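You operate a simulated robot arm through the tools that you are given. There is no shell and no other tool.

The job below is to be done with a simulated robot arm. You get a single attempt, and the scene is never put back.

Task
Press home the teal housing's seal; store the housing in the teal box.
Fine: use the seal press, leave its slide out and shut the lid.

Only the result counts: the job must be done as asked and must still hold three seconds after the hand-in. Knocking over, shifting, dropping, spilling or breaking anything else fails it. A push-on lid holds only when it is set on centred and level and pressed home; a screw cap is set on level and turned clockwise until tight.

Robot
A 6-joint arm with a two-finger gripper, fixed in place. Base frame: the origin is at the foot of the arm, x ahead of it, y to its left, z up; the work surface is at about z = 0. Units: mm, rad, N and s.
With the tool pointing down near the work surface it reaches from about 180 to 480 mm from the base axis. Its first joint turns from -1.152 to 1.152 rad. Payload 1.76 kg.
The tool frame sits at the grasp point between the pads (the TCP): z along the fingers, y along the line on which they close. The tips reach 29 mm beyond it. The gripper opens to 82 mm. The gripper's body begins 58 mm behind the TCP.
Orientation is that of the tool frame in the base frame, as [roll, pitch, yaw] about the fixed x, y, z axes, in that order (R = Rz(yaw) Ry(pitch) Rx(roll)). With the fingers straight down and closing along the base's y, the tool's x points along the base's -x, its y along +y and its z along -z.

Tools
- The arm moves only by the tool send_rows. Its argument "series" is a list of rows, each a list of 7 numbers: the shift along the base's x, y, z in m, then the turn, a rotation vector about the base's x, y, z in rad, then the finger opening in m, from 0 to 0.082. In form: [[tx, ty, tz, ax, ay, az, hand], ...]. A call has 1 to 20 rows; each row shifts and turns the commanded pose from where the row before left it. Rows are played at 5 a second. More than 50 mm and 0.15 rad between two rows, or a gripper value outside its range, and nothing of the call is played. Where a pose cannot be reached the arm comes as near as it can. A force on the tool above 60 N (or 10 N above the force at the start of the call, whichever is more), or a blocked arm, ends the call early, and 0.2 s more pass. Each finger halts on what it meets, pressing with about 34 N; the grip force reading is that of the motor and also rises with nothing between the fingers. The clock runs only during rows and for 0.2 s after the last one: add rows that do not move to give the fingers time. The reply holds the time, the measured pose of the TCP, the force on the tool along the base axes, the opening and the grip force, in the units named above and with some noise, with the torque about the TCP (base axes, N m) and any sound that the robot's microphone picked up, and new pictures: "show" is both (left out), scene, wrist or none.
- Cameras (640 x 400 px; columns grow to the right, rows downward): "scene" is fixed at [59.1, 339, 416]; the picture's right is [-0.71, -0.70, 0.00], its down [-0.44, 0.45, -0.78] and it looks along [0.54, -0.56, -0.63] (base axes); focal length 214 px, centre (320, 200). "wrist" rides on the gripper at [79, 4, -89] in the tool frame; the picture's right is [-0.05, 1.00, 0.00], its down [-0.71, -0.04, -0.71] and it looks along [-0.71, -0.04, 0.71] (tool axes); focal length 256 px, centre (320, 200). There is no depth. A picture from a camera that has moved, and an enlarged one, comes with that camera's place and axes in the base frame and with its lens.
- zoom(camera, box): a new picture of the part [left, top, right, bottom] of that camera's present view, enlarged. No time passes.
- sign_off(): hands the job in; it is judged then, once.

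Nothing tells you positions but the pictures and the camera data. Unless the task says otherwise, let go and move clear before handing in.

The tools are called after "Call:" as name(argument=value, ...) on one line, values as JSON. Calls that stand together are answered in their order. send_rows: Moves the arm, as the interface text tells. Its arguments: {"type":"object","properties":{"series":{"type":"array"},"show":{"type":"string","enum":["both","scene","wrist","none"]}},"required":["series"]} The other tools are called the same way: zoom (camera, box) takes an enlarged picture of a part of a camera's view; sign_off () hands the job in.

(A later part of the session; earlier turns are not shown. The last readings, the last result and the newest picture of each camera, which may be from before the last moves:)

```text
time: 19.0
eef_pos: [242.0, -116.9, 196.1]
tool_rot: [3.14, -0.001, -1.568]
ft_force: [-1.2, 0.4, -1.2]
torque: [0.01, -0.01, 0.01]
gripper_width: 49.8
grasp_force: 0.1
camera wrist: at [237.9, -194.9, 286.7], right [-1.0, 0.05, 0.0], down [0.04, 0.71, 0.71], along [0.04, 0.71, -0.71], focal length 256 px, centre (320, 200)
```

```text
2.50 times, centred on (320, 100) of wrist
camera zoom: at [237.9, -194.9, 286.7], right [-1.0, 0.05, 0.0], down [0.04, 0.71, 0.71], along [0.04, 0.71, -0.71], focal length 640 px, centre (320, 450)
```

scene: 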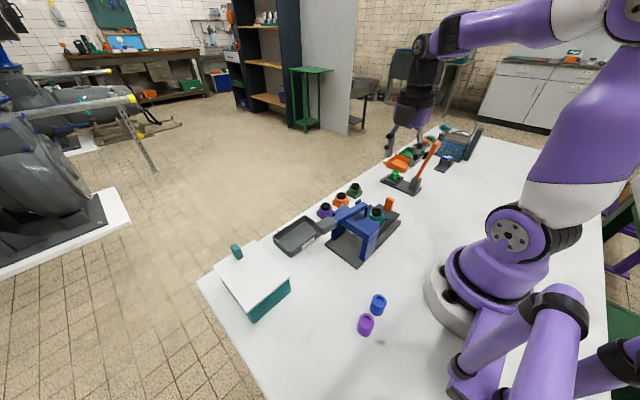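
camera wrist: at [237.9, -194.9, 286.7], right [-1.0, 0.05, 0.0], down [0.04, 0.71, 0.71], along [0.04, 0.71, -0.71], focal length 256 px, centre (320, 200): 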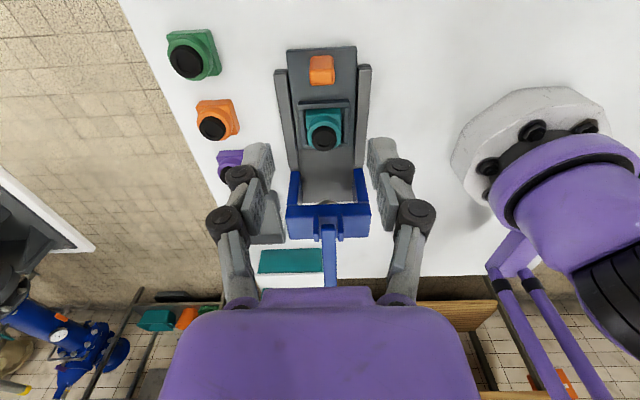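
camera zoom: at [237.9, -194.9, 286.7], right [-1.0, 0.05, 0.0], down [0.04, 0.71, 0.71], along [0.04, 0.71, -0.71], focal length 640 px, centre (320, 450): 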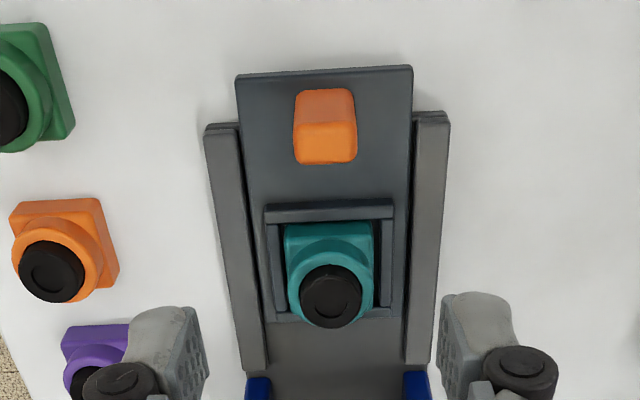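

From this side I can see the slide, handle and housing clearly. The handle centre is about (240,-114) with its top at z≈56, so I'll descend and grip it along x.

Call:
send_rows(series=[[-0.002, 0.0015, -0.04, 0, 0, 0, 0.05], [0, 0, -0.04, 0, 0, 0, 0.05], [0, 0, -0.03, 0, 0, 0, 0.05], [0, 0, -0.02, 0, 0, 0, 0.05], [0, 0, -0.009, 0, 0, 0, 0.05], [0, 0, 0, 0, 0, 0, 0.05]])

Call:
zoom(camera="wrist", box=[220, 100, 420, 240])

Call:
zoom(camera="scene", box=[320, 140, 440, 240])

```text
time: 20.4
eef_pos: [239.2, -114.2, 56.7]
tool_rot: [-3.141, -0.001, -1.573]
ft_force: [0.1, 0.1, 0.0]
torque: [-0.02, -0.03, 0.0]
gripper_width: 49.8
grasp_force: 0.0
camera wrist: at [235.9, -193.4, 147.3], right [-1.0, 0.05, 0.0], down [0.04, 0.71, 0.71], along [0.04, 0.71, -0.71], focal length 256 px, centre (320, 200)
```

scene: 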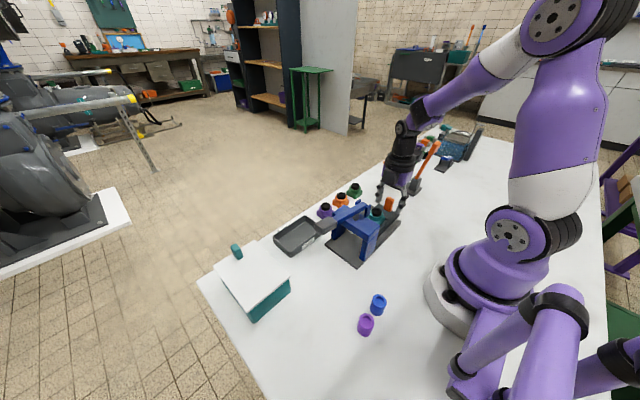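
wrist: 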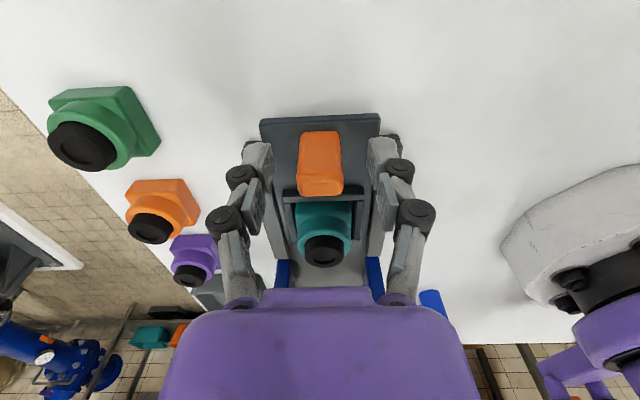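

```text
2.86 times, centred on (320, 170) of wrist
camera zoom: at [235.9, -193.4, 147.3], right [-1.0, 0.05, 0.0], down [0.04, 0.71, 0.71], along [0.04, 0.71, -0.71], focal length 731 px, centre (320, 286)
```

zoom: 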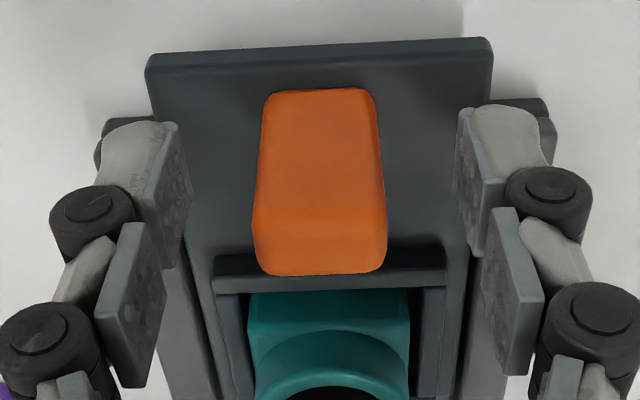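

```text
4.00 times, centred on (380, 190) of scene
camera zoom: at [59.1, 339.0, 416.0], right [-0.71, -0.7, 0.0], down [-0.44, 0.45, -0.78], along [0.54, -0.56, -0.63], focal length 858 px, centre (80, 240)
```

zoom: 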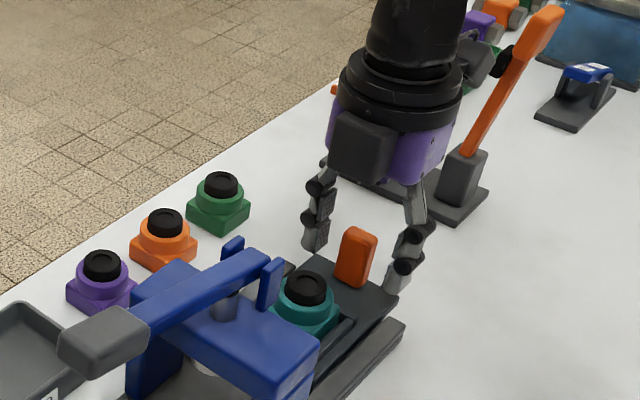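

I notice a dark box on the gripper facing the press that could hit the lever ears if I pushed all the way upright. I'll grip the handle now, push about 50 mm, then re-grip with the tool tilted back for the rest.

Call:
send_rows(series=[[0.001, 0, 0, 0, 0, 0, 0.03], [0, 0, 0, 0, 0, 0, 0.01], [0, 0, 0, 0, 0, 0, 0.01], [0, 0, 0, 0, 0, 0, 0.01]])

Call:
zoom(camera="wrist", box=[220, 100, 420, 240])

```text
time: 21.4
eef_pos: [240.3, -113.5, 56.1]
tool_rot: [3.136, 0.002, -1.572]
ft_force: [-18.7, 0.5, 10.5]
torque: [-0.29, 0.54, 0.05]
gripper_width: 21.5
grasp_force: 35.9
camera wrist: at [236.2, -193.4, 147.2], right [-1.0, 0.06, 0.0], down [0.04, 0.71, 0.71], along [0.04, 0.71, -0.71], focal length 256 px, centre (320, 200)
```

scene: 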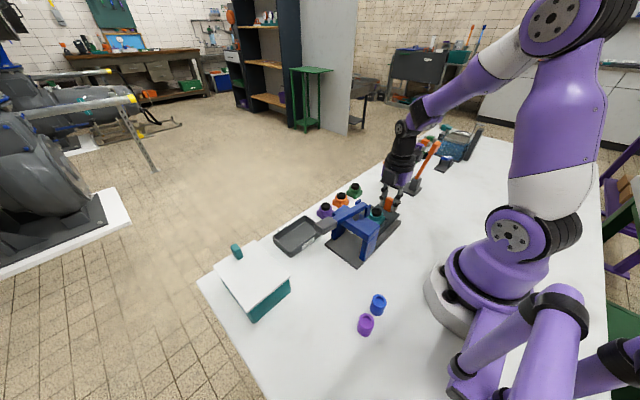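
wrist: 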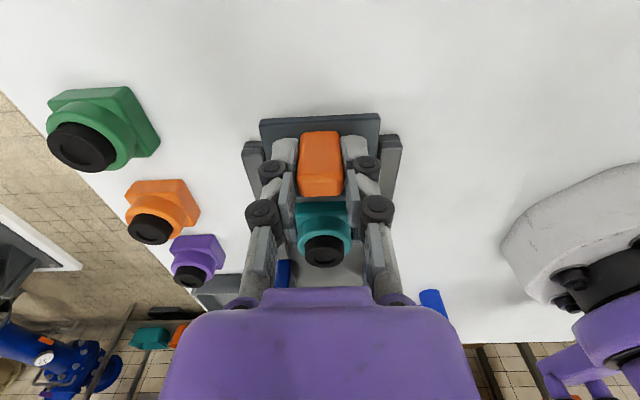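

```text
2.86 times, centred on (320, 170) of wrist
camera zoom: at [236.2, -193.4, 147.2], right [-1.0, 0.06, 0.0], down [0.04, 0.71, 0.71], along [0.04, 0.71, -0.71], focal length 731 px, centre (320, 286)
```

zoom: 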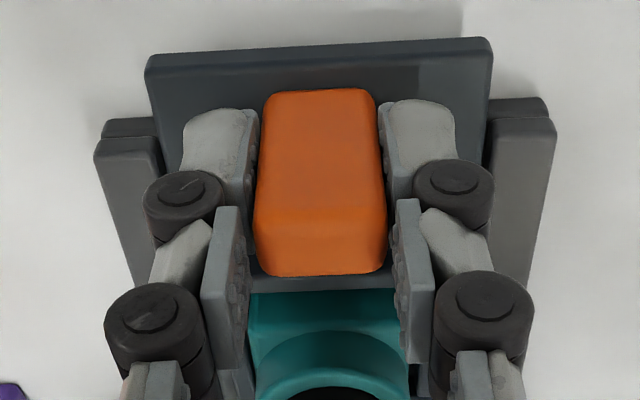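

The handle is gripped at 21.5 mm, with about 19 N sideways load because I'm slightly off-centre in x. I'll relieve that and push the slide inward about 50 mm.

Call:
send_rows(series=[[-0.0015, 0, 0.0005, 0, 0, 0, 0.01], [0, 0.005, 0, 0, 0, 0, 0.01], [0, 0.005, 0, 0, 0, 0, 0.01], [0, 0, 0, 0, 0, 0, 0.01]])

```text
time: 22.4
eef_pos: [240.7, -102.9, 58.7]
tool_rot: [3.141, 0.0, -1.572]
ft_force: [7.3, 0.2, -26.2]
torque: [-0.03, -0.17, -0.02]
gripper_width: 21.8
grasp_force: 36.0
camera wrist: at [235.8, -183.0, 148.3], right [-1.0, 0.05, 0.0], down [0.04, 0.71, 0.71], along [0.04, 0.71, -0.71], focal length 256 px, centre (320, 200)
```

scene: 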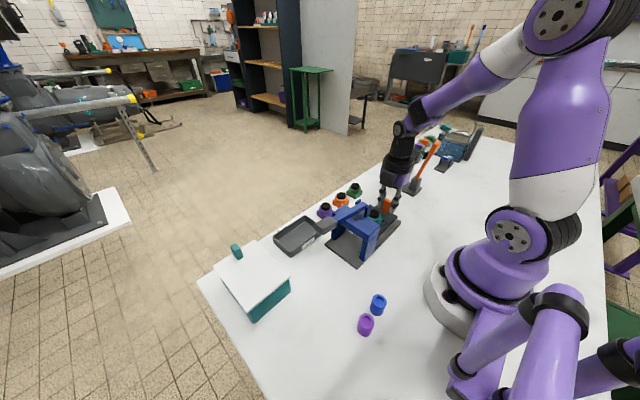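
wrist: 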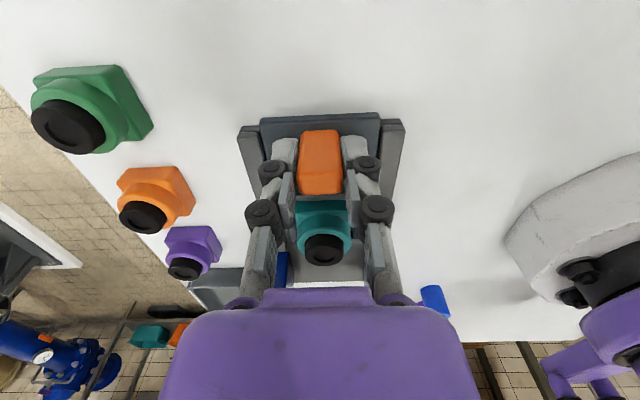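

The slide follows freely, with almost no force in y. I'll ease the vertical tension slightly and keep pushing.

Call:
send_rows(series=[[0, 0, -0.00035, 0, 0, 0, 0.01], [0, 0.01, 0, 0, 0, 0, 0.01], [0, 0.01, 0, 0, 0, 0, 0.01], [0, 0.01, 0, 0, 0, 0, 0.01], [0, 0.01, 0, 0, 0, 0, 0.01], [0, 0, 0, 0, 0, 0, 0.01]])

Call:
zoom(camera="wrist", box=[220, 80, 420, 240])

Call:
zoom(camera="scene", box=[310, 120, 440, 240])

```text
time: 23.8
eef_pos: [239.9, -63.1, 56.7]
tool_rot: [-3.137, 0.0, -1.574]
ft_force: [4.1, -0.5, 25.0]
torque: [-0.24, -0.19, 0.02]
gripper_width: 21.5
grasp_force: 35.6
camera wrist: at [235.4, -143.4, 148.3], right [-1.0, 0.05, 0.0], down [0.04, 0.71, 0.71], along [0.04, 0.71, -0.71], focal length 256 px, centre (320, 200)
```

scene: 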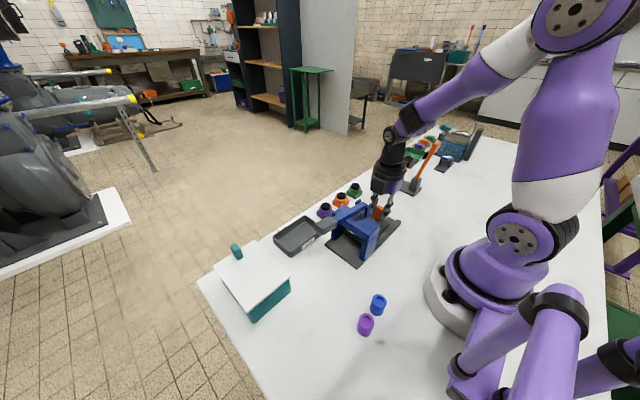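
wrist: 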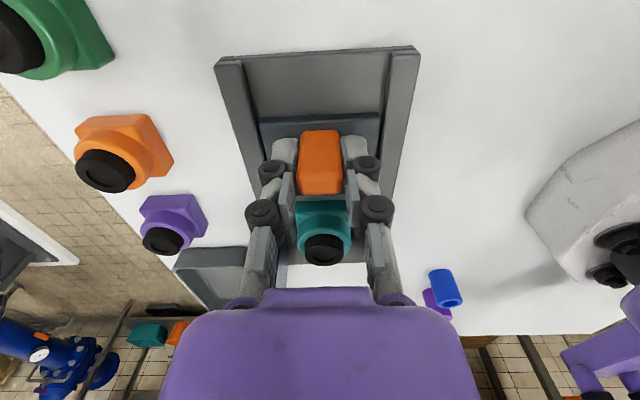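

```text
2.50 times, centred on (320, 160) of wrist
camera zoom: at [235.4, -143.4, 148.3], right [-1.0, 0.05, 0.0], down [0.04, 0.71, 0.71], along [0.04, 0.71, -0.71], focal length 640 px, centre (320, 300)
```

zoom: 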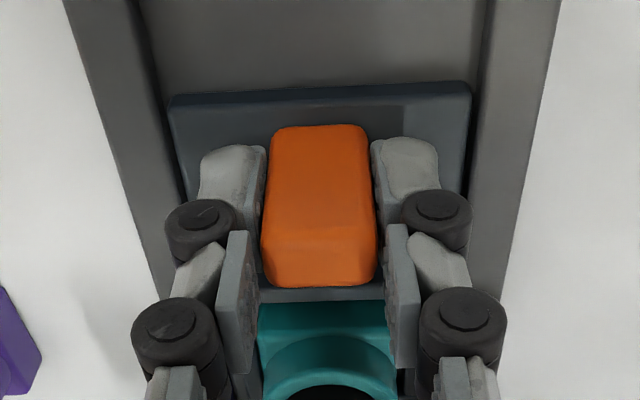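

```text
3.33 times, centred on (375, 180) of scene
camera zoom: at [59.0, 339.0, 416.0], right [-0.71, -0.7, 0.0], down [-0.44, 0.45, -0.78], along [0.54, -0.56, -0.63], focal length 715 px, centre (137, 267)
```

zoom: 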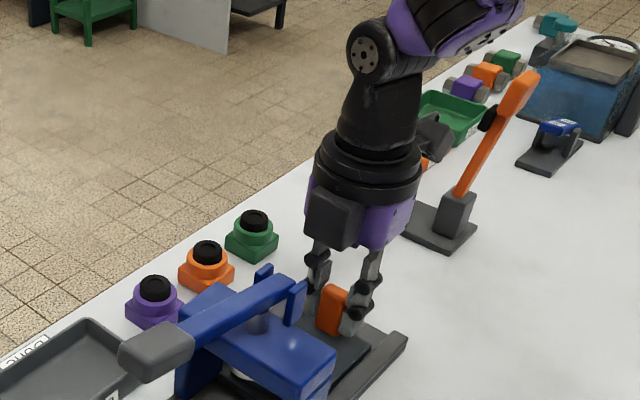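

The slide is 50 mm in. I'll release, tilt the tool back 0.4 rad so the gripper body clears the lever ears, and re-grip the handle.

Call:
send_rows(series=[[0, 0, 0, 0, 0, 0, 0.04], [0, 0, 0, 0, 0, 0, 0.04], [0, 0, 0.001, 0.13, 0, 0, 0.04], [0, 0, 0.001, 0.135, 0, 0, 0.04], [0, 0, 0, 0.135, 0, 0, 0.04], [0, 0, 0, 0, 0, 0, 0.04], [0, 0, 0, 0, 0, 0, 0.01], [0, 0, 0, 0, 0, 0, 0.01], [0, 0, 0, 0, 0, 0, 0.01]])

Call:
zoom(camera="wrist", box=[220, 80, 420, 240])

Call:
zoom(camera="scene", box=[310, 120, 440, 240])

```text
time: 25.8
eef_pos: [240.9, -64.1, 59.1]
tool_rot: [-3.139, 0.4, -1.569]
ft_force: [16.0, 1.3, 4.8]
torque: [1.06, -0.4, -0.06]
gripper_width: 21.8
grasp_force: 36.0
camera wrist: at [235.6, -172.0, 112.4], right [-1.0, 0.05, 0.02], down [0.04, 0.38, 0.93], along [0.04, 0.93, -0.38], focal length 256 px, centre (320, 200)
```

scene: 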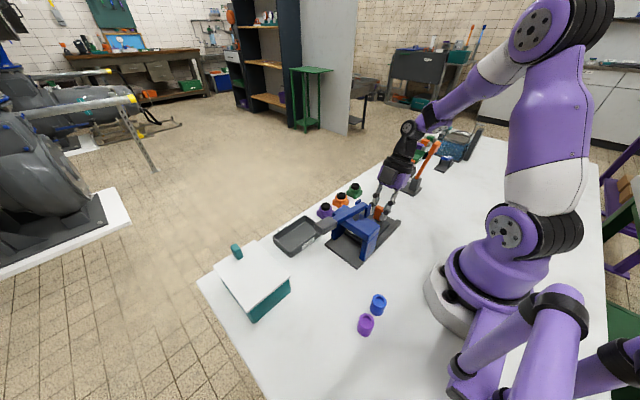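
wrist: 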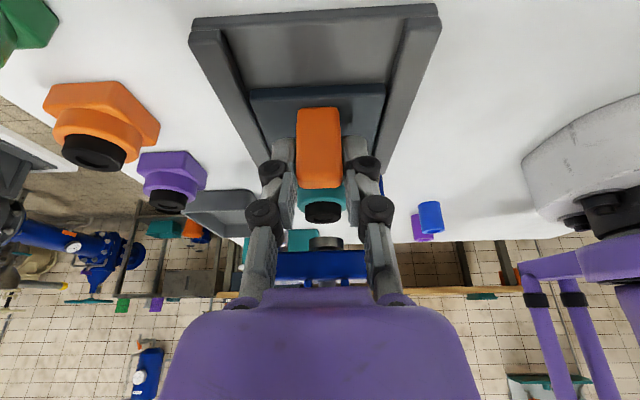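

```text
2.50 times, centred on (320, 160) of wrist
camera zoom: at [235.6, -172.0, 112.4], right [-1.0, 0.05, 0.02], down [0.04, 0.38, 0.93], along [0.04, 0.93, -0.38], focal length 640 px, centre (320, 300)
```

zoom: 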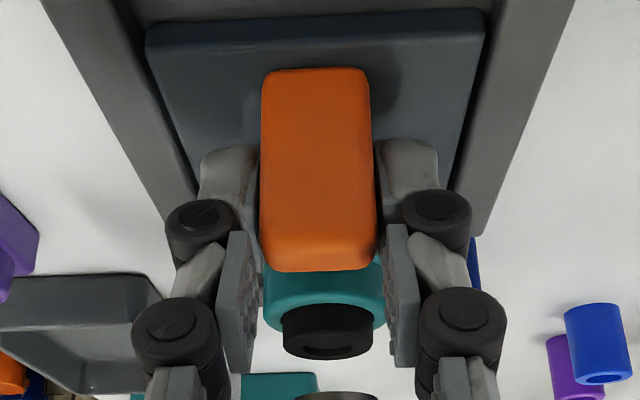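

```text
3.33 times, centred on (375, 180) of scene
camera zoom: at [59.1, 339.0, 416.0], right [-0.71, -0.7, 0.0], down [-0.44, 0.45, -0.78], along [0.54, -0.56, -0.63], focal length 715 px, centre (137, 267)
```

zoom: 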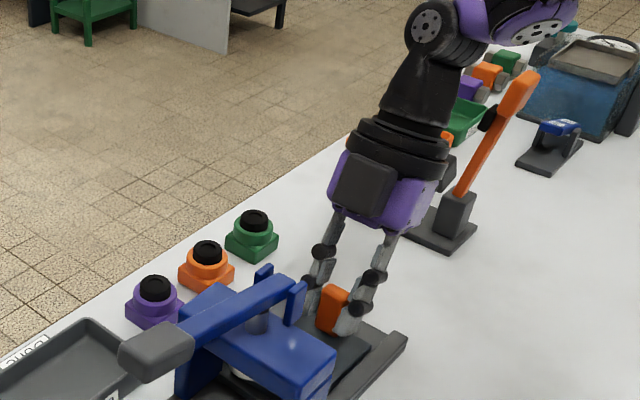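

The tilt leaves plenty of clearance, so I'll continue pushing the slide in and watch for its end stop.

Call:
send_rows(series=[[0.0005, 0, 0, 0, 0, 0, 0.01], [0, 0.01, 0, 0, 0, 0, 0.01], [0, 0.01, 0, 0, 0, 0, 0.01], [0, 0.008, 0, 0, 0, 0, 0.01], [0, 0, 0, 0, 0, 0, 0.01]])

Call:
zoom(camera="wrist", box=[220, 80, 420, 240])

Call:
zoom(camera="scene", box=[310, 150, 420, 250])

```text
time: 27.0
eef_pos: [240.0, -34.4, 58.7]
tool_rot: [-3.14, 0.401, -1.571]
ft_force: [16.8, 0.3, 17.4]
torque: [-0.51, -0.5, -0.14]
gripper_width: 21.6
grasp_force: 36.4
camera wrist: at [235.6, -144.1, 112.4], right [-1.0, 0.05, 0.02], down [0.04, 0.38, 0.93], along [0.04, 0.93, -0.38], focal length 256 px, centre (320, 200)
```

scene: 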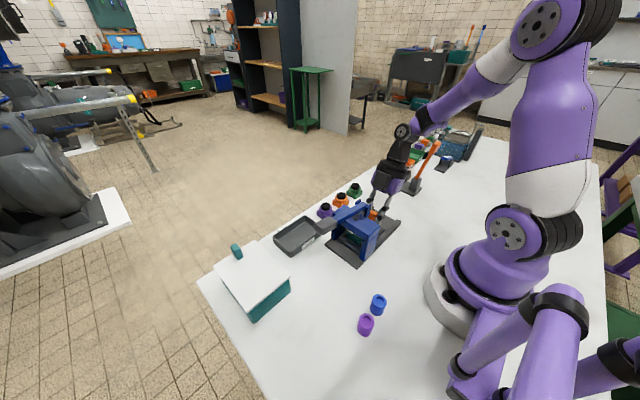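
wrist: 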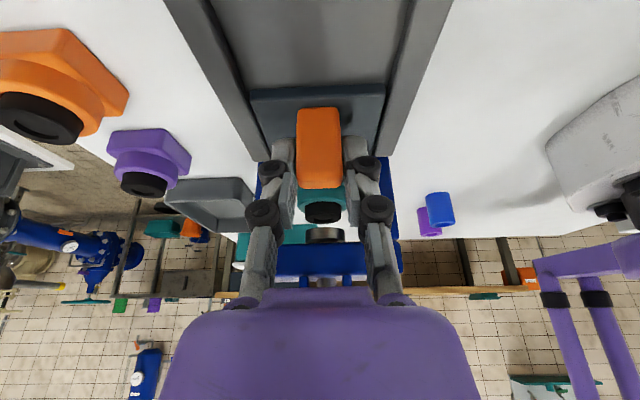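

```text
2.50 times, centred on (320, 160) of wrist
camera zoom: at [235.6, -144.1, 112.4], right [-1.0, 0.05, 0.02], down [0.04, 0.38, 0.93], along [0.04, 0.93, -0.38], focal length 640 px, centre (320, 300)
```

zoom: 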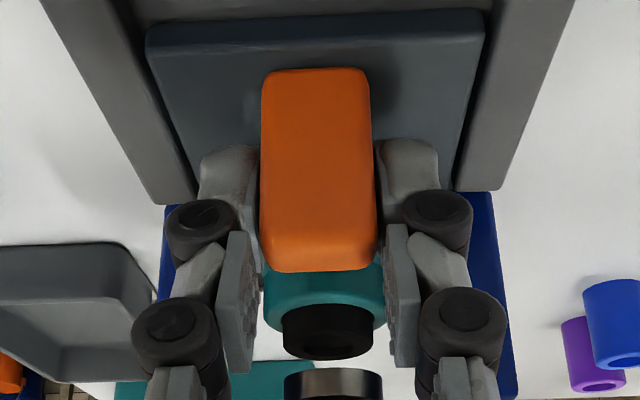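

```text
4.00 times, centred on (365, 200) of scene
camera zoom: at [59.0, 339.0, 416.0], right [-0.71, -0.7, 0.0], down [-0.44, 0.45, -0.78], along [0.54, -0.56, -0.63], focal length 858 px, centre (140, 200)
```

zoom: 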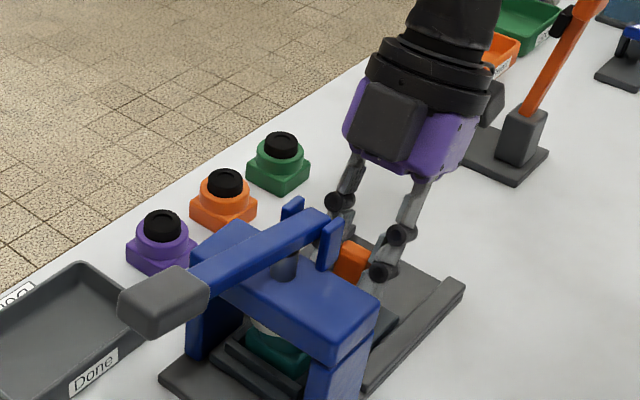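

The ram's lower face is now visible just ahead of the seal, with roughly 10 mm of travel left. I'll continue in small steps.

Call:
send_rows(series=[[0, 0.004, -0.0002, 0, 0, 0, 0.01], [0, 0.004, 0, 0, 0, 0, 0.01], [0, 0, 0, 0, 0, 0, 0.01]], show="wrist")

Call:
zoom(camera="scene", box=[310, 150, 420, 250])

```text
time: 27.8
eef_pos: [240.2, -27.0, 57.8]
tool_rot: [-3.141, 0.399, -1.571]
ft_force: [18.0, -1.0, 21.8]
torque: [0.04, -0.51, -0.12]
gripper_width: 21.6
grasp_force: 36.2
camera wrist: at [235.7, -135.9, 112.2], right [-1.0, 0.05, 0.02], down [0.04, 0.37, 0.93], along [0.04, 0.93, -0.38], focal length 256 px, centre (320, 200)
```

wrist: 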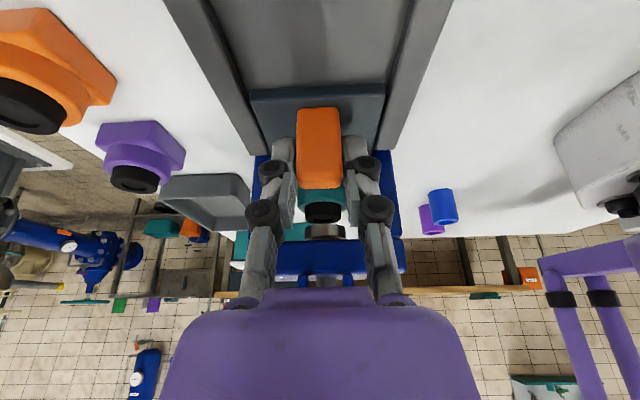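

```text
4.00 times, centred on (365, 200) of scene
camera zoom: at [59.0, 339.0, 416.0], right [-0.71, -0.7, 0.0], down [-0.44, 0.45, -0.78], along [0.54, -0.56, -0.63], focal length 858 px, centre (140, 200)
```

zoom: 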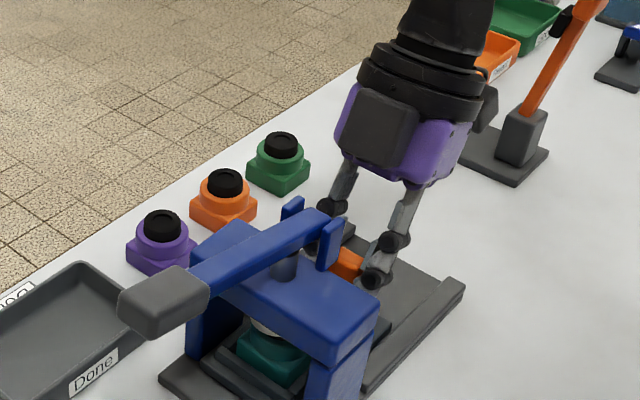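

It's still moving freely, with no y resistance. I'll continue in 3 mm steps towards the stop.

Call:
send_rows(series=[[0.0004, 0.003, -0.0001, 0, 0, 0, 0.01], [0, 0.002, 0, 0, 0, 0, 0.01], [0, 0, 0, 0, 0, 0, 0.01]], show="wrist")

```text
time: 28.6
eef_pos: [239.9, -23.3, 58.9]
tool_rot: [3.141, 0.399, -1.573]
ft_force: [14.4, 0.1, 16.4]
torque: [0.06, -0.4, -0.01]
gripper_width: 21.8
grasp_force: 35.9
camera wrist: at [235.9, -131.0, 111.6], right [-1.0, 0.05, 0.02], down [0.04, 0.37, 0.93], along [0.04, 0.93, -0.38], focal length 256 px, centre (320, 200)
```

wrist: 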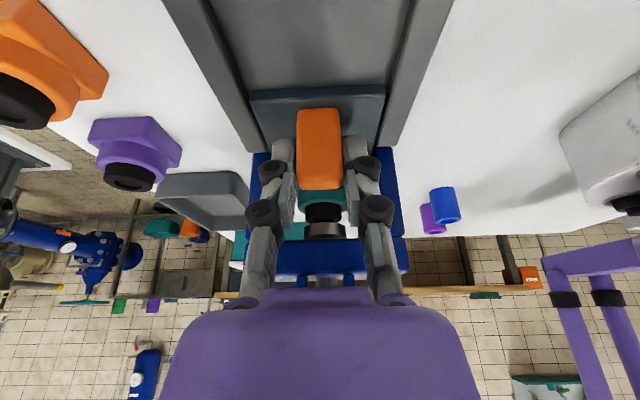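

There's still no stop at 91 mm of travel, so I'll keep stepping gently.

Call:
send_rows(series=[[0.0004, 0.002, 0, 0, 0, 0, 0.01], [0, 0.002, 0, 0, 0, 0, 0.01], [0, 0, 0, 0, 0, 0, 0.01]], show="wrist")

Call:
zoom(camera="wrist", box=[240, 140, 400, 260])

Call:
zoom(camera="scene", box=[310, 170, 420, 260])

```text
time: 29.4
eef_pos: [240.4, -18.6, 58.9]
tool_rot: [3.139, 0.402, -1.572]
ft_force: [-0.7, -4.3, 24.8]
torque: [0.12, -0.03, 0.03]
gripper_width: 21.5
grasp_force: 36.3
camera wrist: at [236.1, -126.9, 111.5], right [-1.0, 0.05, 0.02], down [0.04, 0.37, 0.93], along [0.04, 0.93, -0.38], focal length 256 px, centre (320, 200)
```

wrist: 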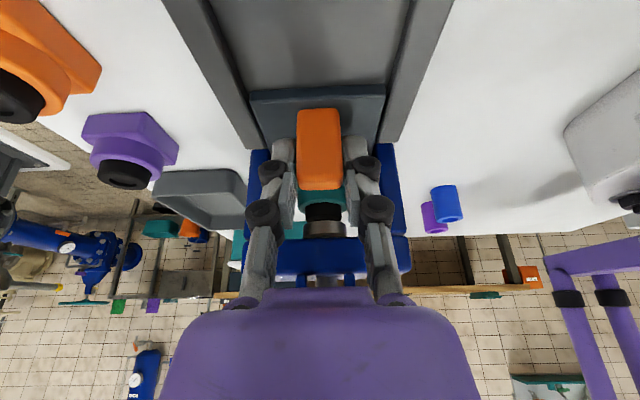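

```text
3.33 times, centred on (320, 200) of wrist
camera zoom: at [236.1, -126.9, 111.5], right [-1.0, 0.05, 0.02], down [0.04, 0.37, 0.93], along [0.04, 0.93, -0.38], focal length 853 px, centre (320, 200)
```

zoom: 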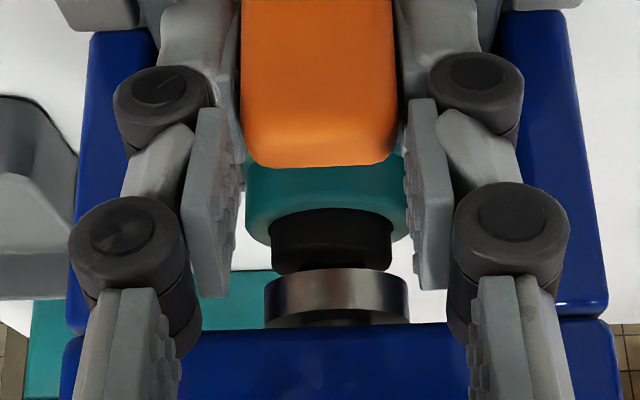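

```text
4.44 times, centred on (365, 215) of scene
camera zoom: at [59.0, 339.0, 416.0], right [-0.71, -0.7, 0.0], down [-0.44, 0.45, -0.78], along [0.54, -0.56, -0.63], focal length 953 px, centre (120, 133)
```

zoom: 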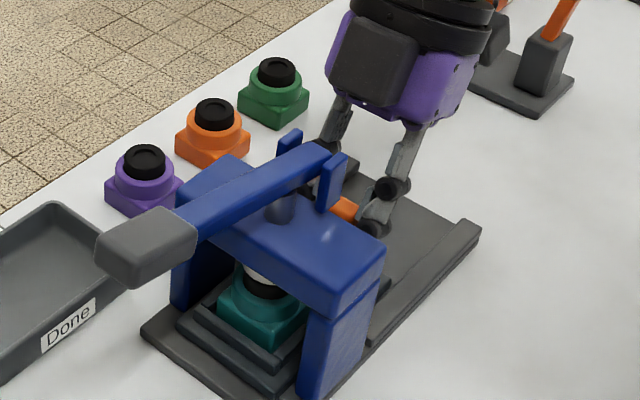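

The y force is now -4 N, a hint of the end stop, and the housing looks nearly under the ram. I'll nudge 2 mm more to confirm.

Call:
send_rows(series=[[0, 0.001, 0, 0, 0, 0, 0.01], [0, 0.001, 0, 0, 0, 0, 0.01], [0, 0, 0, 0, 0, 0, 0.01]], show="wrist")

Call:
zoom(camera="wrist", box=[240, 140, 400, 260])

Call:
zoom(camera="scene", box=[330, 200, 400, 260])

```text
time: 30.2
eef_pos: [240.2, -18.0, 58.2]
tool_rot: [3.138, 0.398, -1.576]
ft_force: [-5.6, -25.1, -2.2]
torque: [-0.79, 0.14, 0.09]
gripper_width: 21.7
grasp_force: 36.2
camera wrist: at [235.8, -125.5, 111.4], right [-1.0, 0.05, 0.02], down [0.04, 0.38, 0.93], along [0.04, 0.92, -0.38], focal length 256 px, centre (320, 200)
```

wrist: 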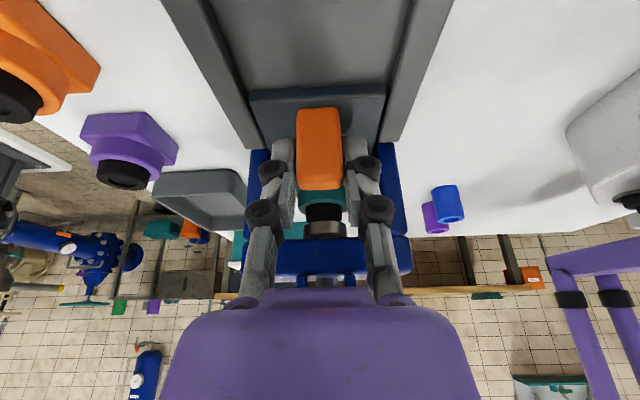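

```text
3.33 times, centred on (320, 200) of wrist
camera zoom: at [235.8, -125.5, 111.4], right [-1.0, 0.05, 0.02], down [0.04, 0.38, 0.93], along [0.04, 0.92, -0.38], focal length 853 px, centre (320, 200)
```

zoom: 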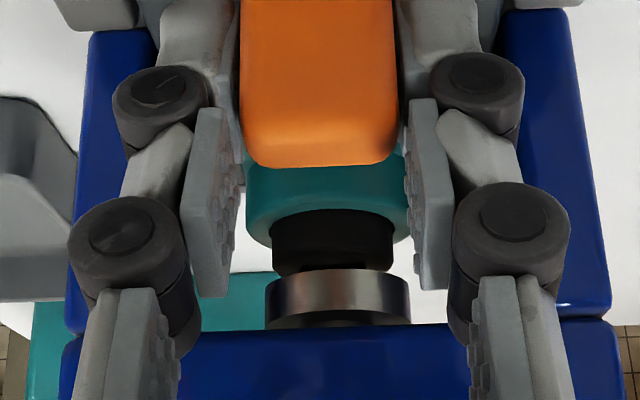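

```text
6.67 times, centred on (365, 230) of scene
camera zoom: at [59.1, 339.0, 416.0], right [-0.71, -0.7, 0.0], down [-0.44, 0.45, -0.78], along [0.54, -0.56, -0.63], focal length 1430 px, centre (20, 0)
```

zoom: 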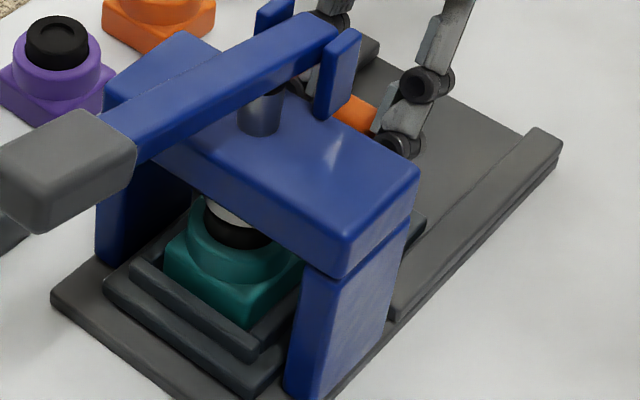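

The slide has hit its inner stop at about -25 N, with the housing under the ram. I'll release the handle, back away along the tool axis, straighten up, and move over the lever pad.

Call:
send_rows(series=[[0, -0.0007, 0, 0, 0, 0, 0.01], [0, 0, 0, 0, 0, 0, 0.04], [0, 0, 0, 0, 0, 0, 0.04], [0, -0.015, 0.035, 0, 0, 0, 0.04], [0, -0.015, 0.035, 0, 0, 0, 0.04], [0, -0.015, 0.035, 0, 0, 0, 0.04], [0, 0, 0.03, -0.13, 0, 0, 0.04], [0, 0, 0.03, -0.135, 0, 0, 0.02], [0, 0, 0, -0.135, 0, 0, 0.0], [0, 0, 0, 0, 0, 0, 0.0]])

Call:
zoom(camera="wrist", box=[220, 0, 420, 160])

Call:
zoom(camera="scene", box=[310, 170, 420, 260])

```text
time: 32.4
eef_pos: [239.2, -60.2, 224.8]
tool_rot: [3.14, 0.0, -1.57]
ft_force: [-0.6, -0.2, -0.1]
torque: [0.0, 0.0, -0.01]
gripper_width: 0.0
grasp_force: 28.6
camera wrist: at [235.9, -141.2, 315.1], right [-1.0, 0.05, 0.0], down [0.04, 0.71, 0.71], along [0.04, 0.71, -0.71], focal length 256 px, centre (320, 200)
```

scene: 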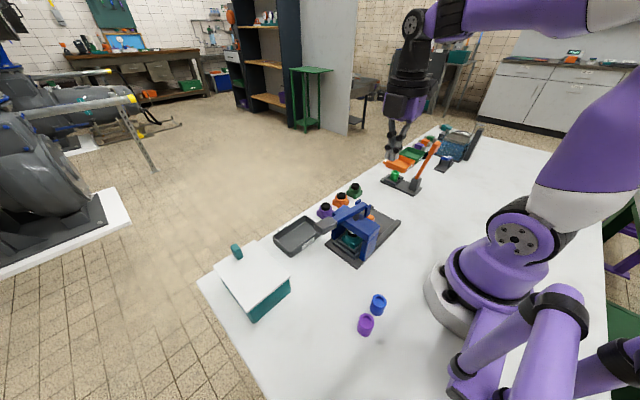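
wrist: 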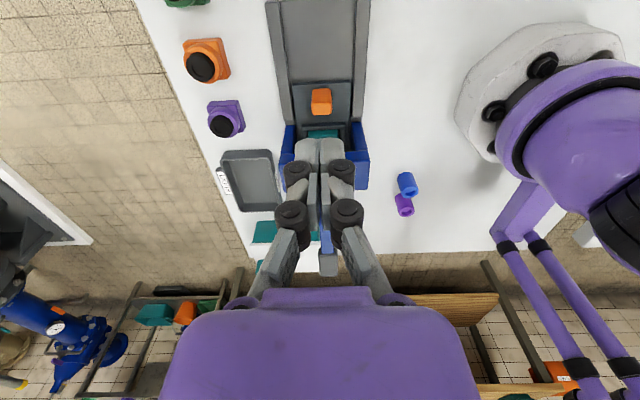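

```text
2.50 times, centred on (320, 80) of wrist
camera zoom: at [235.9, -141.2, 315.1], right [-1.0, 0.05, 0.0], down [0.04, 0.71, 0.71], along [0.04, 0.71, -0.71], focal length 640 px, centre (320, 500)
```

zoom: 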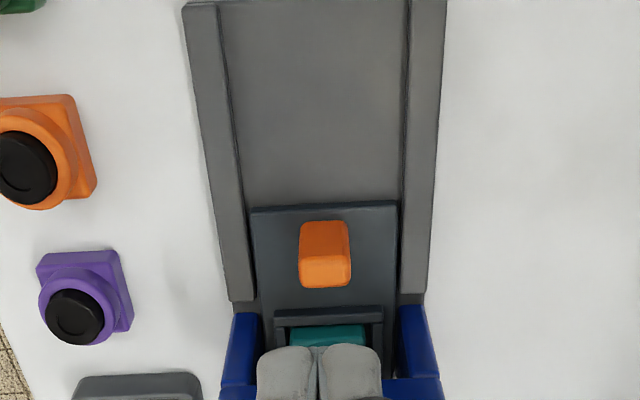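

```text
4.44 times, centred on (365, 215) of scene
camera zoom: at [59.1, 339.0, 416.0], right [-0.71, -0.7, 0.0], down [-0.44, 0.45, -0.78], along [0.54, -0.56, -0.63], focal length 953 px, centre (120, 133)
```

zoom: 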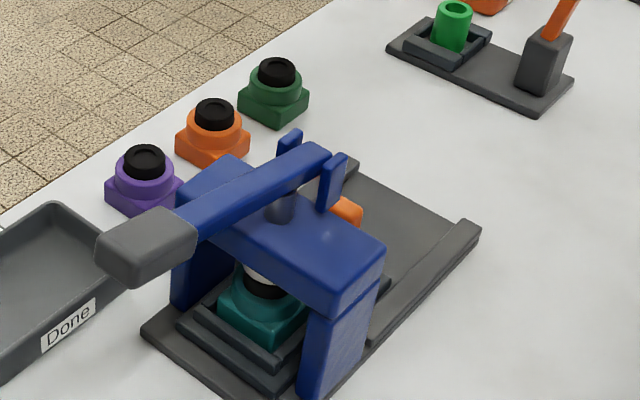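

The slide is fully in and the housing stands under the ram. I'll move over the lever pad at about (241,135).

Call:
send_rows(series=[[0, 0.04, 0, 0, 0, 0, 0.0], [0, 0.04, 0, 0, 0, 0, 0.0], [0, 0.04, 0, 0, 0, 0, 0.0], [0, 0.04, 0, 0, 0, 0, 0.0], [0, 0.037, 0, 0, 0, 0, 0.0], [0, 0, 0, 0, 0, 0, 0.0]])

Call:
zoom(camera="wrist", box=[220, 0, 420, 160])

Call:
zoom(camera="scene", box=[270, 150, 400, 260])

```text
time: 33.8
eef_pos: [240.4, 136.3, 224.0]
tool_rot: [3.139, 0.0, -1.572]
ft_force: [-0.4, 0.4, 0.4]
torque: [-0.06, -0.01, -0.04]
gripper_width: 0.0
grasp_force: 28.7
camera wrist: at [236.0, 56.4, 314.5], right [-1.0, 0.05, 0.0], down [0.04, 0.71, 0.71], along [0.04, 0.71, -0.71], focal length 256 px, centre (320, 200)
```

scene: 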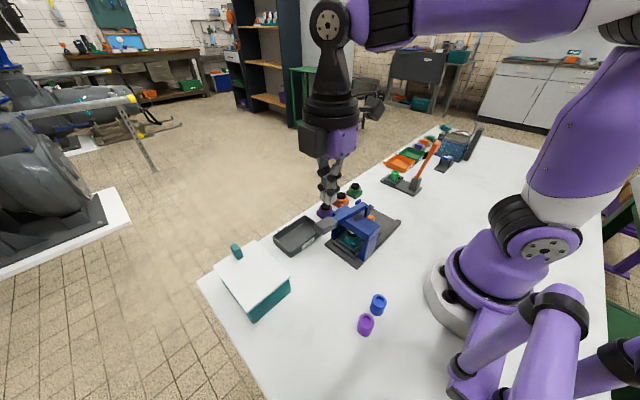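
wrist: 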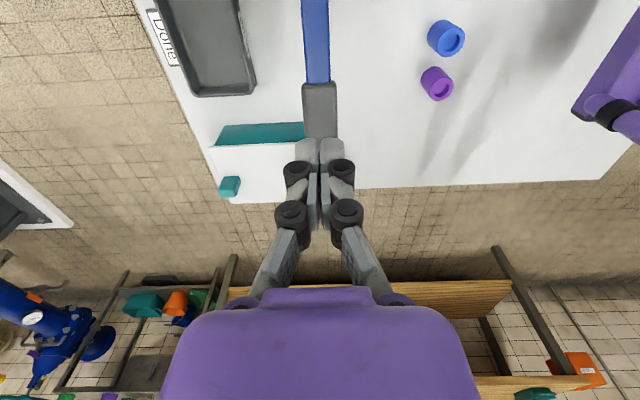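

```text
2.50 times, centred on (320, 80) of wrist
camera zoom: at [236.0, 56.4, 314.5], right [-1.0, 0.05, 0.0], down [0.04, 0.71, 0.71], along [0.04, 0.71, -0.71], focal length 640 px, centre (320, 500)
```

zoom: 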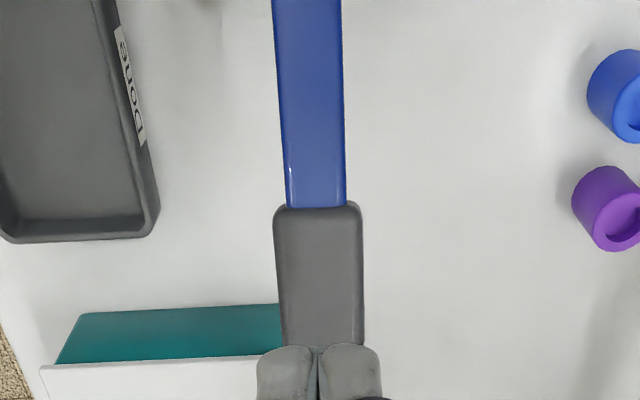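

```text
3.64 times, centred on (335, 205) of scene
camera zoom: at [59.1, 339.0, 416.0], right [-0.71, -0.7, 0.0], down [-0.44, 0.45, -0.78], along [0.54, -0.56, -0.63], focal length 780 px, centre (266, 182)
```

zoom: 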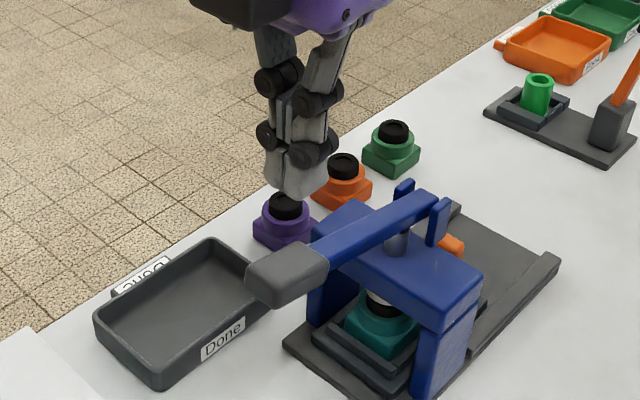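

The fingertips are over the lever pad. I'll descend and press the lever down in steps, checking force.

Call:
send_rows(series=[[0, 0, -0.03, 0, 0, 0, 0.0], [0, 0, -0.015, 0, 0, 0, 0.0], [0, 0, -0.008, 0, 0, 0, 0.0], [0, 0, -0.006, 0, 0, 0, 0.0], [0, 0, -0.006, 0, 0, 0, 0.0], [0, 0, 0, 0, 0, 0, 0.0]])

Call:
zoom(camera="scene", box=[270, 150, 400, 260])

```text
time: 35.2
eef_pos: [240.4, 134.7, 158.8]
tool_rot: [3.14, -0.002, -1.572]
ft_force: [-0.8, 0.4, 2.0]
torque: [0.02, 0.0, 0.02]
gripper_width: 6.2
grasp_force: 28.7
camera wrist: at [236.2, 55.0, 249.6], right [-1.0, 0.05, 0.0], down [0.04, 0.71, 0.71], along [0.04, 0.71, -0.71], focal length 256 px, centre (320, 200)
```

scene: 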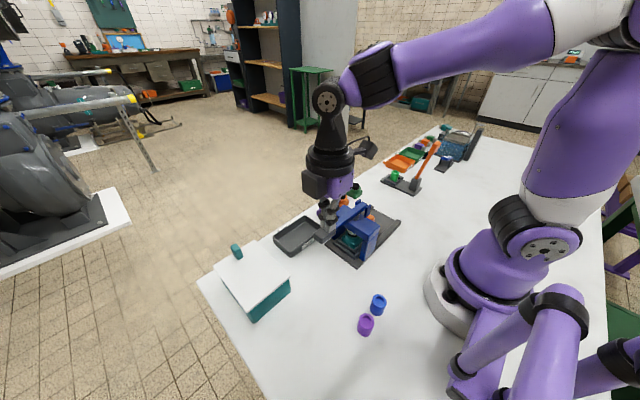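
wrist: 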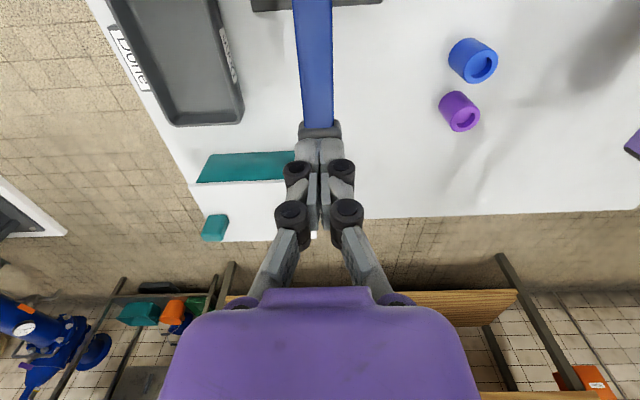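

```text
3.64 times, centred on (335, 205) of scene
camera zoom: at [59.1, 339.0, 416.0], right [-0.71, -0.7, 0.0], down [-0.44, 0.45, -0.78], along [0.54, -0.56, -0.63], focal length 780 px, centre (266, 182)
```

zoom: 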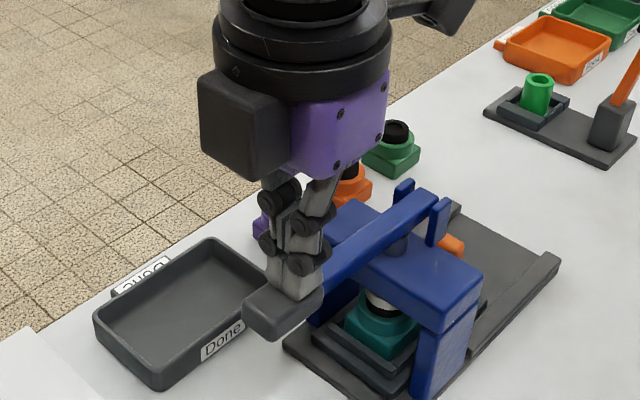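

The lever is moving down under only light force. I'll continue pressing along its arc.

Call:
send_rows(series=[[0, -0.0003, -0.006, 0, 0, 0, 0.0], [0, -0.0003, -0.006, 0, 0, 0, 0.0], [0, -0.0005, -0.006, 0, 0, 0, 0.0], [0, -0.0005, -0.006, 0, 0, 0, 0.0], [0, 0, 0, 0, 0, 0, 0.0]], show="wrist")

Call:
zoom(camera="scene", box=[270, 150, 400, 260])

```text
time: 36.4
eef_pos: [240.8, 132.4, 133.9]
tool_rot: [3.14, 0.002, -1.574]
ft_force: [1.5, 0.2, 1.9]
torque: [-0.01, -0.06, 0.04]
gripper_width: 6.1
grasp_force: 28.7
camera wrist: at [236.3, 53.1, 225.1], right [-1.0, 0.06, 0.0], down [0.04, 0.71, 0.71], along [0.04, 0.71, -0.71], focal length 256 px, centre (320, 200)
```

wrist: 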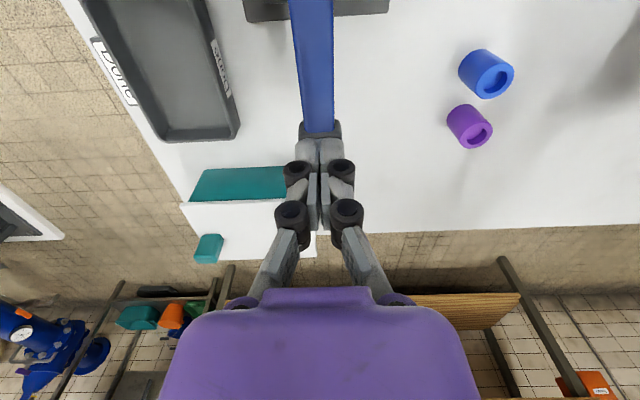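

```text
3.64 times, centred on (335, 205) of scene
camera zoom: at [59.1, 339.0, 416.0], right [-0.71, -0.7, 0.0], down [-0.44, 0.45, -0.78], along [0.54, -0.56, -0.63], focal length 780 px, centre (266, 182)
```

zoom: 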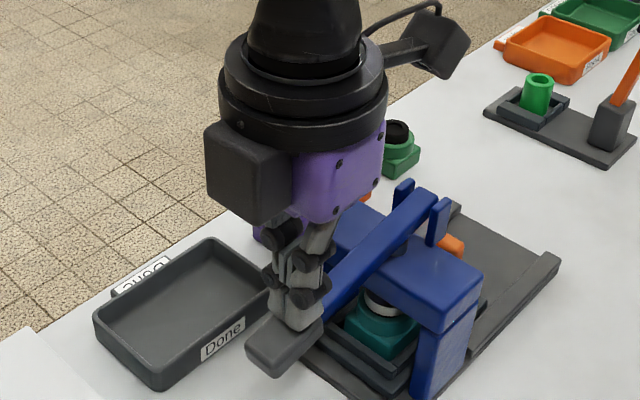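

The ram is approaching the seal and the force is still low, so I'll continue with smaller steps.

Call:
send_rows(series=[[0, -0.0008, -0.005, 0, 0, 0, 0.0], [0, -0.0008, -0.005, 0, 0, 0, 0.0], [0, -0.0008, -0.005, 0, 0, 0, 0.0], [0, 0, 0, 0, 0, 0, 0.0]], show="wrist")

Call:
zoom(camera="scene", box=[270, 150, 400, 260])

```text
time: 37.4
eef_pos: [241.2, 130.7, 119.8]
tool_rot: [-3.14, 0.002, -1.57]
ft_force: [-3.7, -0.1, 24.1]
torque: [-0.21, 0.13, -0.02]
gripper_width: 6.2
grasp_force: 28.4
camera wrist: at [236.8, 51.2, 210.9], right [-1.0, 0.05, 0.0], down [0.04, 0.7, 0.71], along [0.04, 0.71, -0.71], focal length 256 px, centre (320, 200)
```

wrist: 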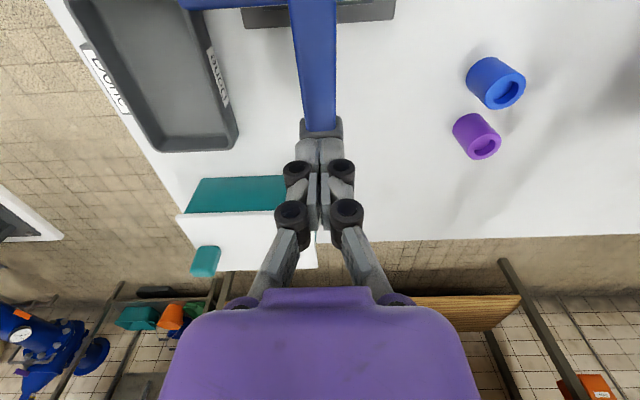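

```text
3.64 times, centred on (335, 205) of scene
camera zoom: at [59.0, 339.0, 416.1], right [-0.71, -0.7, 0.0], down [-0.44, 0.45, -0.78], along [0.54, -0.56, -0.63], focal length 780 px, centre (266, 182)
```

zoom: 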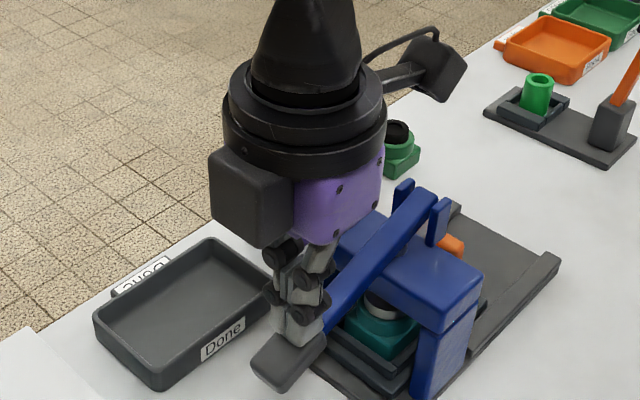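

The force has risen to 24 N, so the ram is now pressing the seal. I'll keep pressing slowly until it bottoms.

Call:
send_rows(series=[[0, -0.0007, -0.003, 0, 0, 0, 0.0], [0, -0.0007, -0.003, 0, 0, 0, 0.0], [0, -0.0007, -0.003, 0, 0, 0, 0.0], [0, 0, 0, 0, 0, 0, 0.0]], show="wrist")

Call:
zoom(camera="scene", box=[270, 150, 400, 260])

```text
time: 37.8
eef_pos: [241.9, 131.3, 120.5]
tool_rot: [-3.138, 0.006, -1.569]
ft_force: [-8.4, 1.5, 26.0]
torque: [-0.17, 0.24, -0.04]
gripper_width: 6.0
grasp_force: 29.1
stopped in row 2: the force on the tool passed its limit at 68 N (the readings are from after the stop); the commanded pose is now the measured one
camera wrist: at [237.3, 51.5, 210.2], right [-1.0, 0.05, 0.0], down [0.03, 0.7, 0.71], along [0.04, 0.71, -0.7], focal length 256 px, centre (320, 200)
```

wrist: 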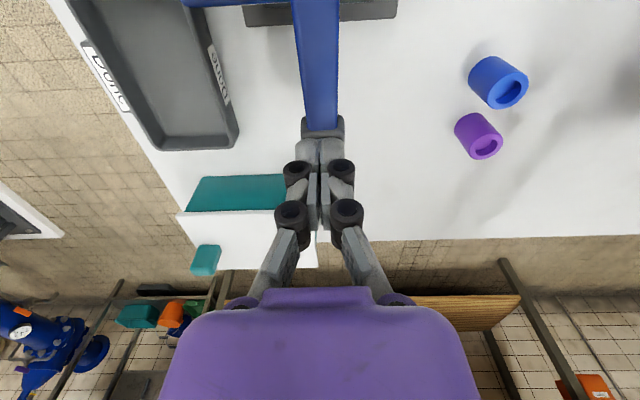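

```text
3.64 times, centred on (335, 205) of scene
camera zoom: at [59.0, 339.0, 416.1], right [-0.71, -0.7, 0.0], down [-0.44, 0.45, -0.78], along [0.54, -0.56, -0.63], focal length 780 px, centre (266, 182)
```

zoom: 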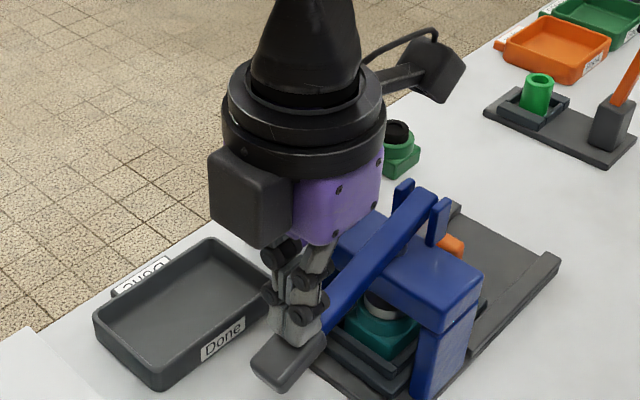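

The press stopped at the 60 N limit with the lever at about this angle. I'll look closely at the ram and seal to see whether it's home.

Call:
zoom(camera="scene", box=[340, 205, 390, 250])

Call:
zoom(camera="scene", box=[300, 180, 400, 260])

```text
8.89 times, centred on (365, 228) of scene
camera zoom: at [59.0, 339.0, 416.1], right [-0.71, -0.7, 0.0], down [-0.44, 0.45, -0.78], along [0.54, -0.56, -0.63], focal length 1906 px, centre (-80, -44)
```

zoom: 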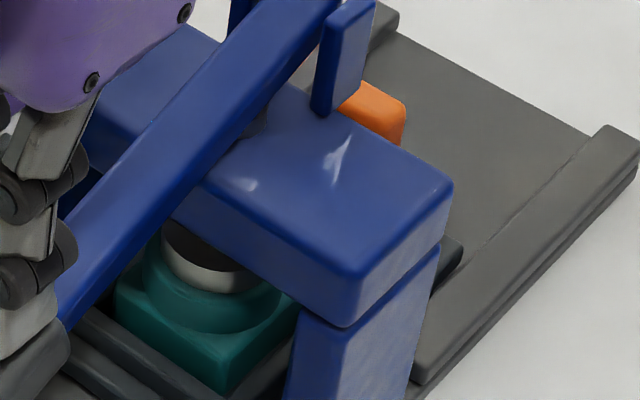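

```text
5.00 times, centred on (350, 220) of scene
camera zoom: at [59.0, 339.0, 416.1], right [-0.71, -0.7, 0.0], down [-0.44, 0.45, -0.78], along [0.54, -0.56, -0.63], focal length 1072 px, centre (170, 100)
```

zoom: 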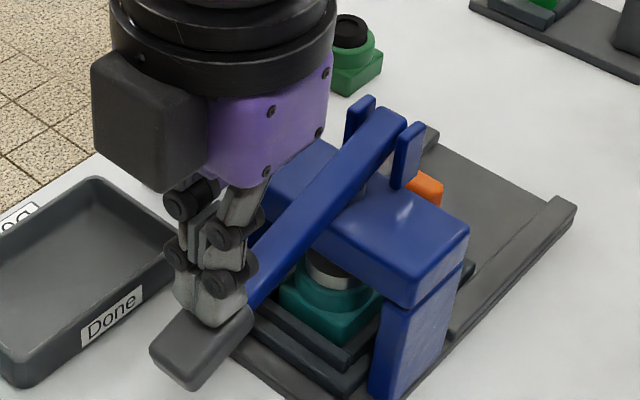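

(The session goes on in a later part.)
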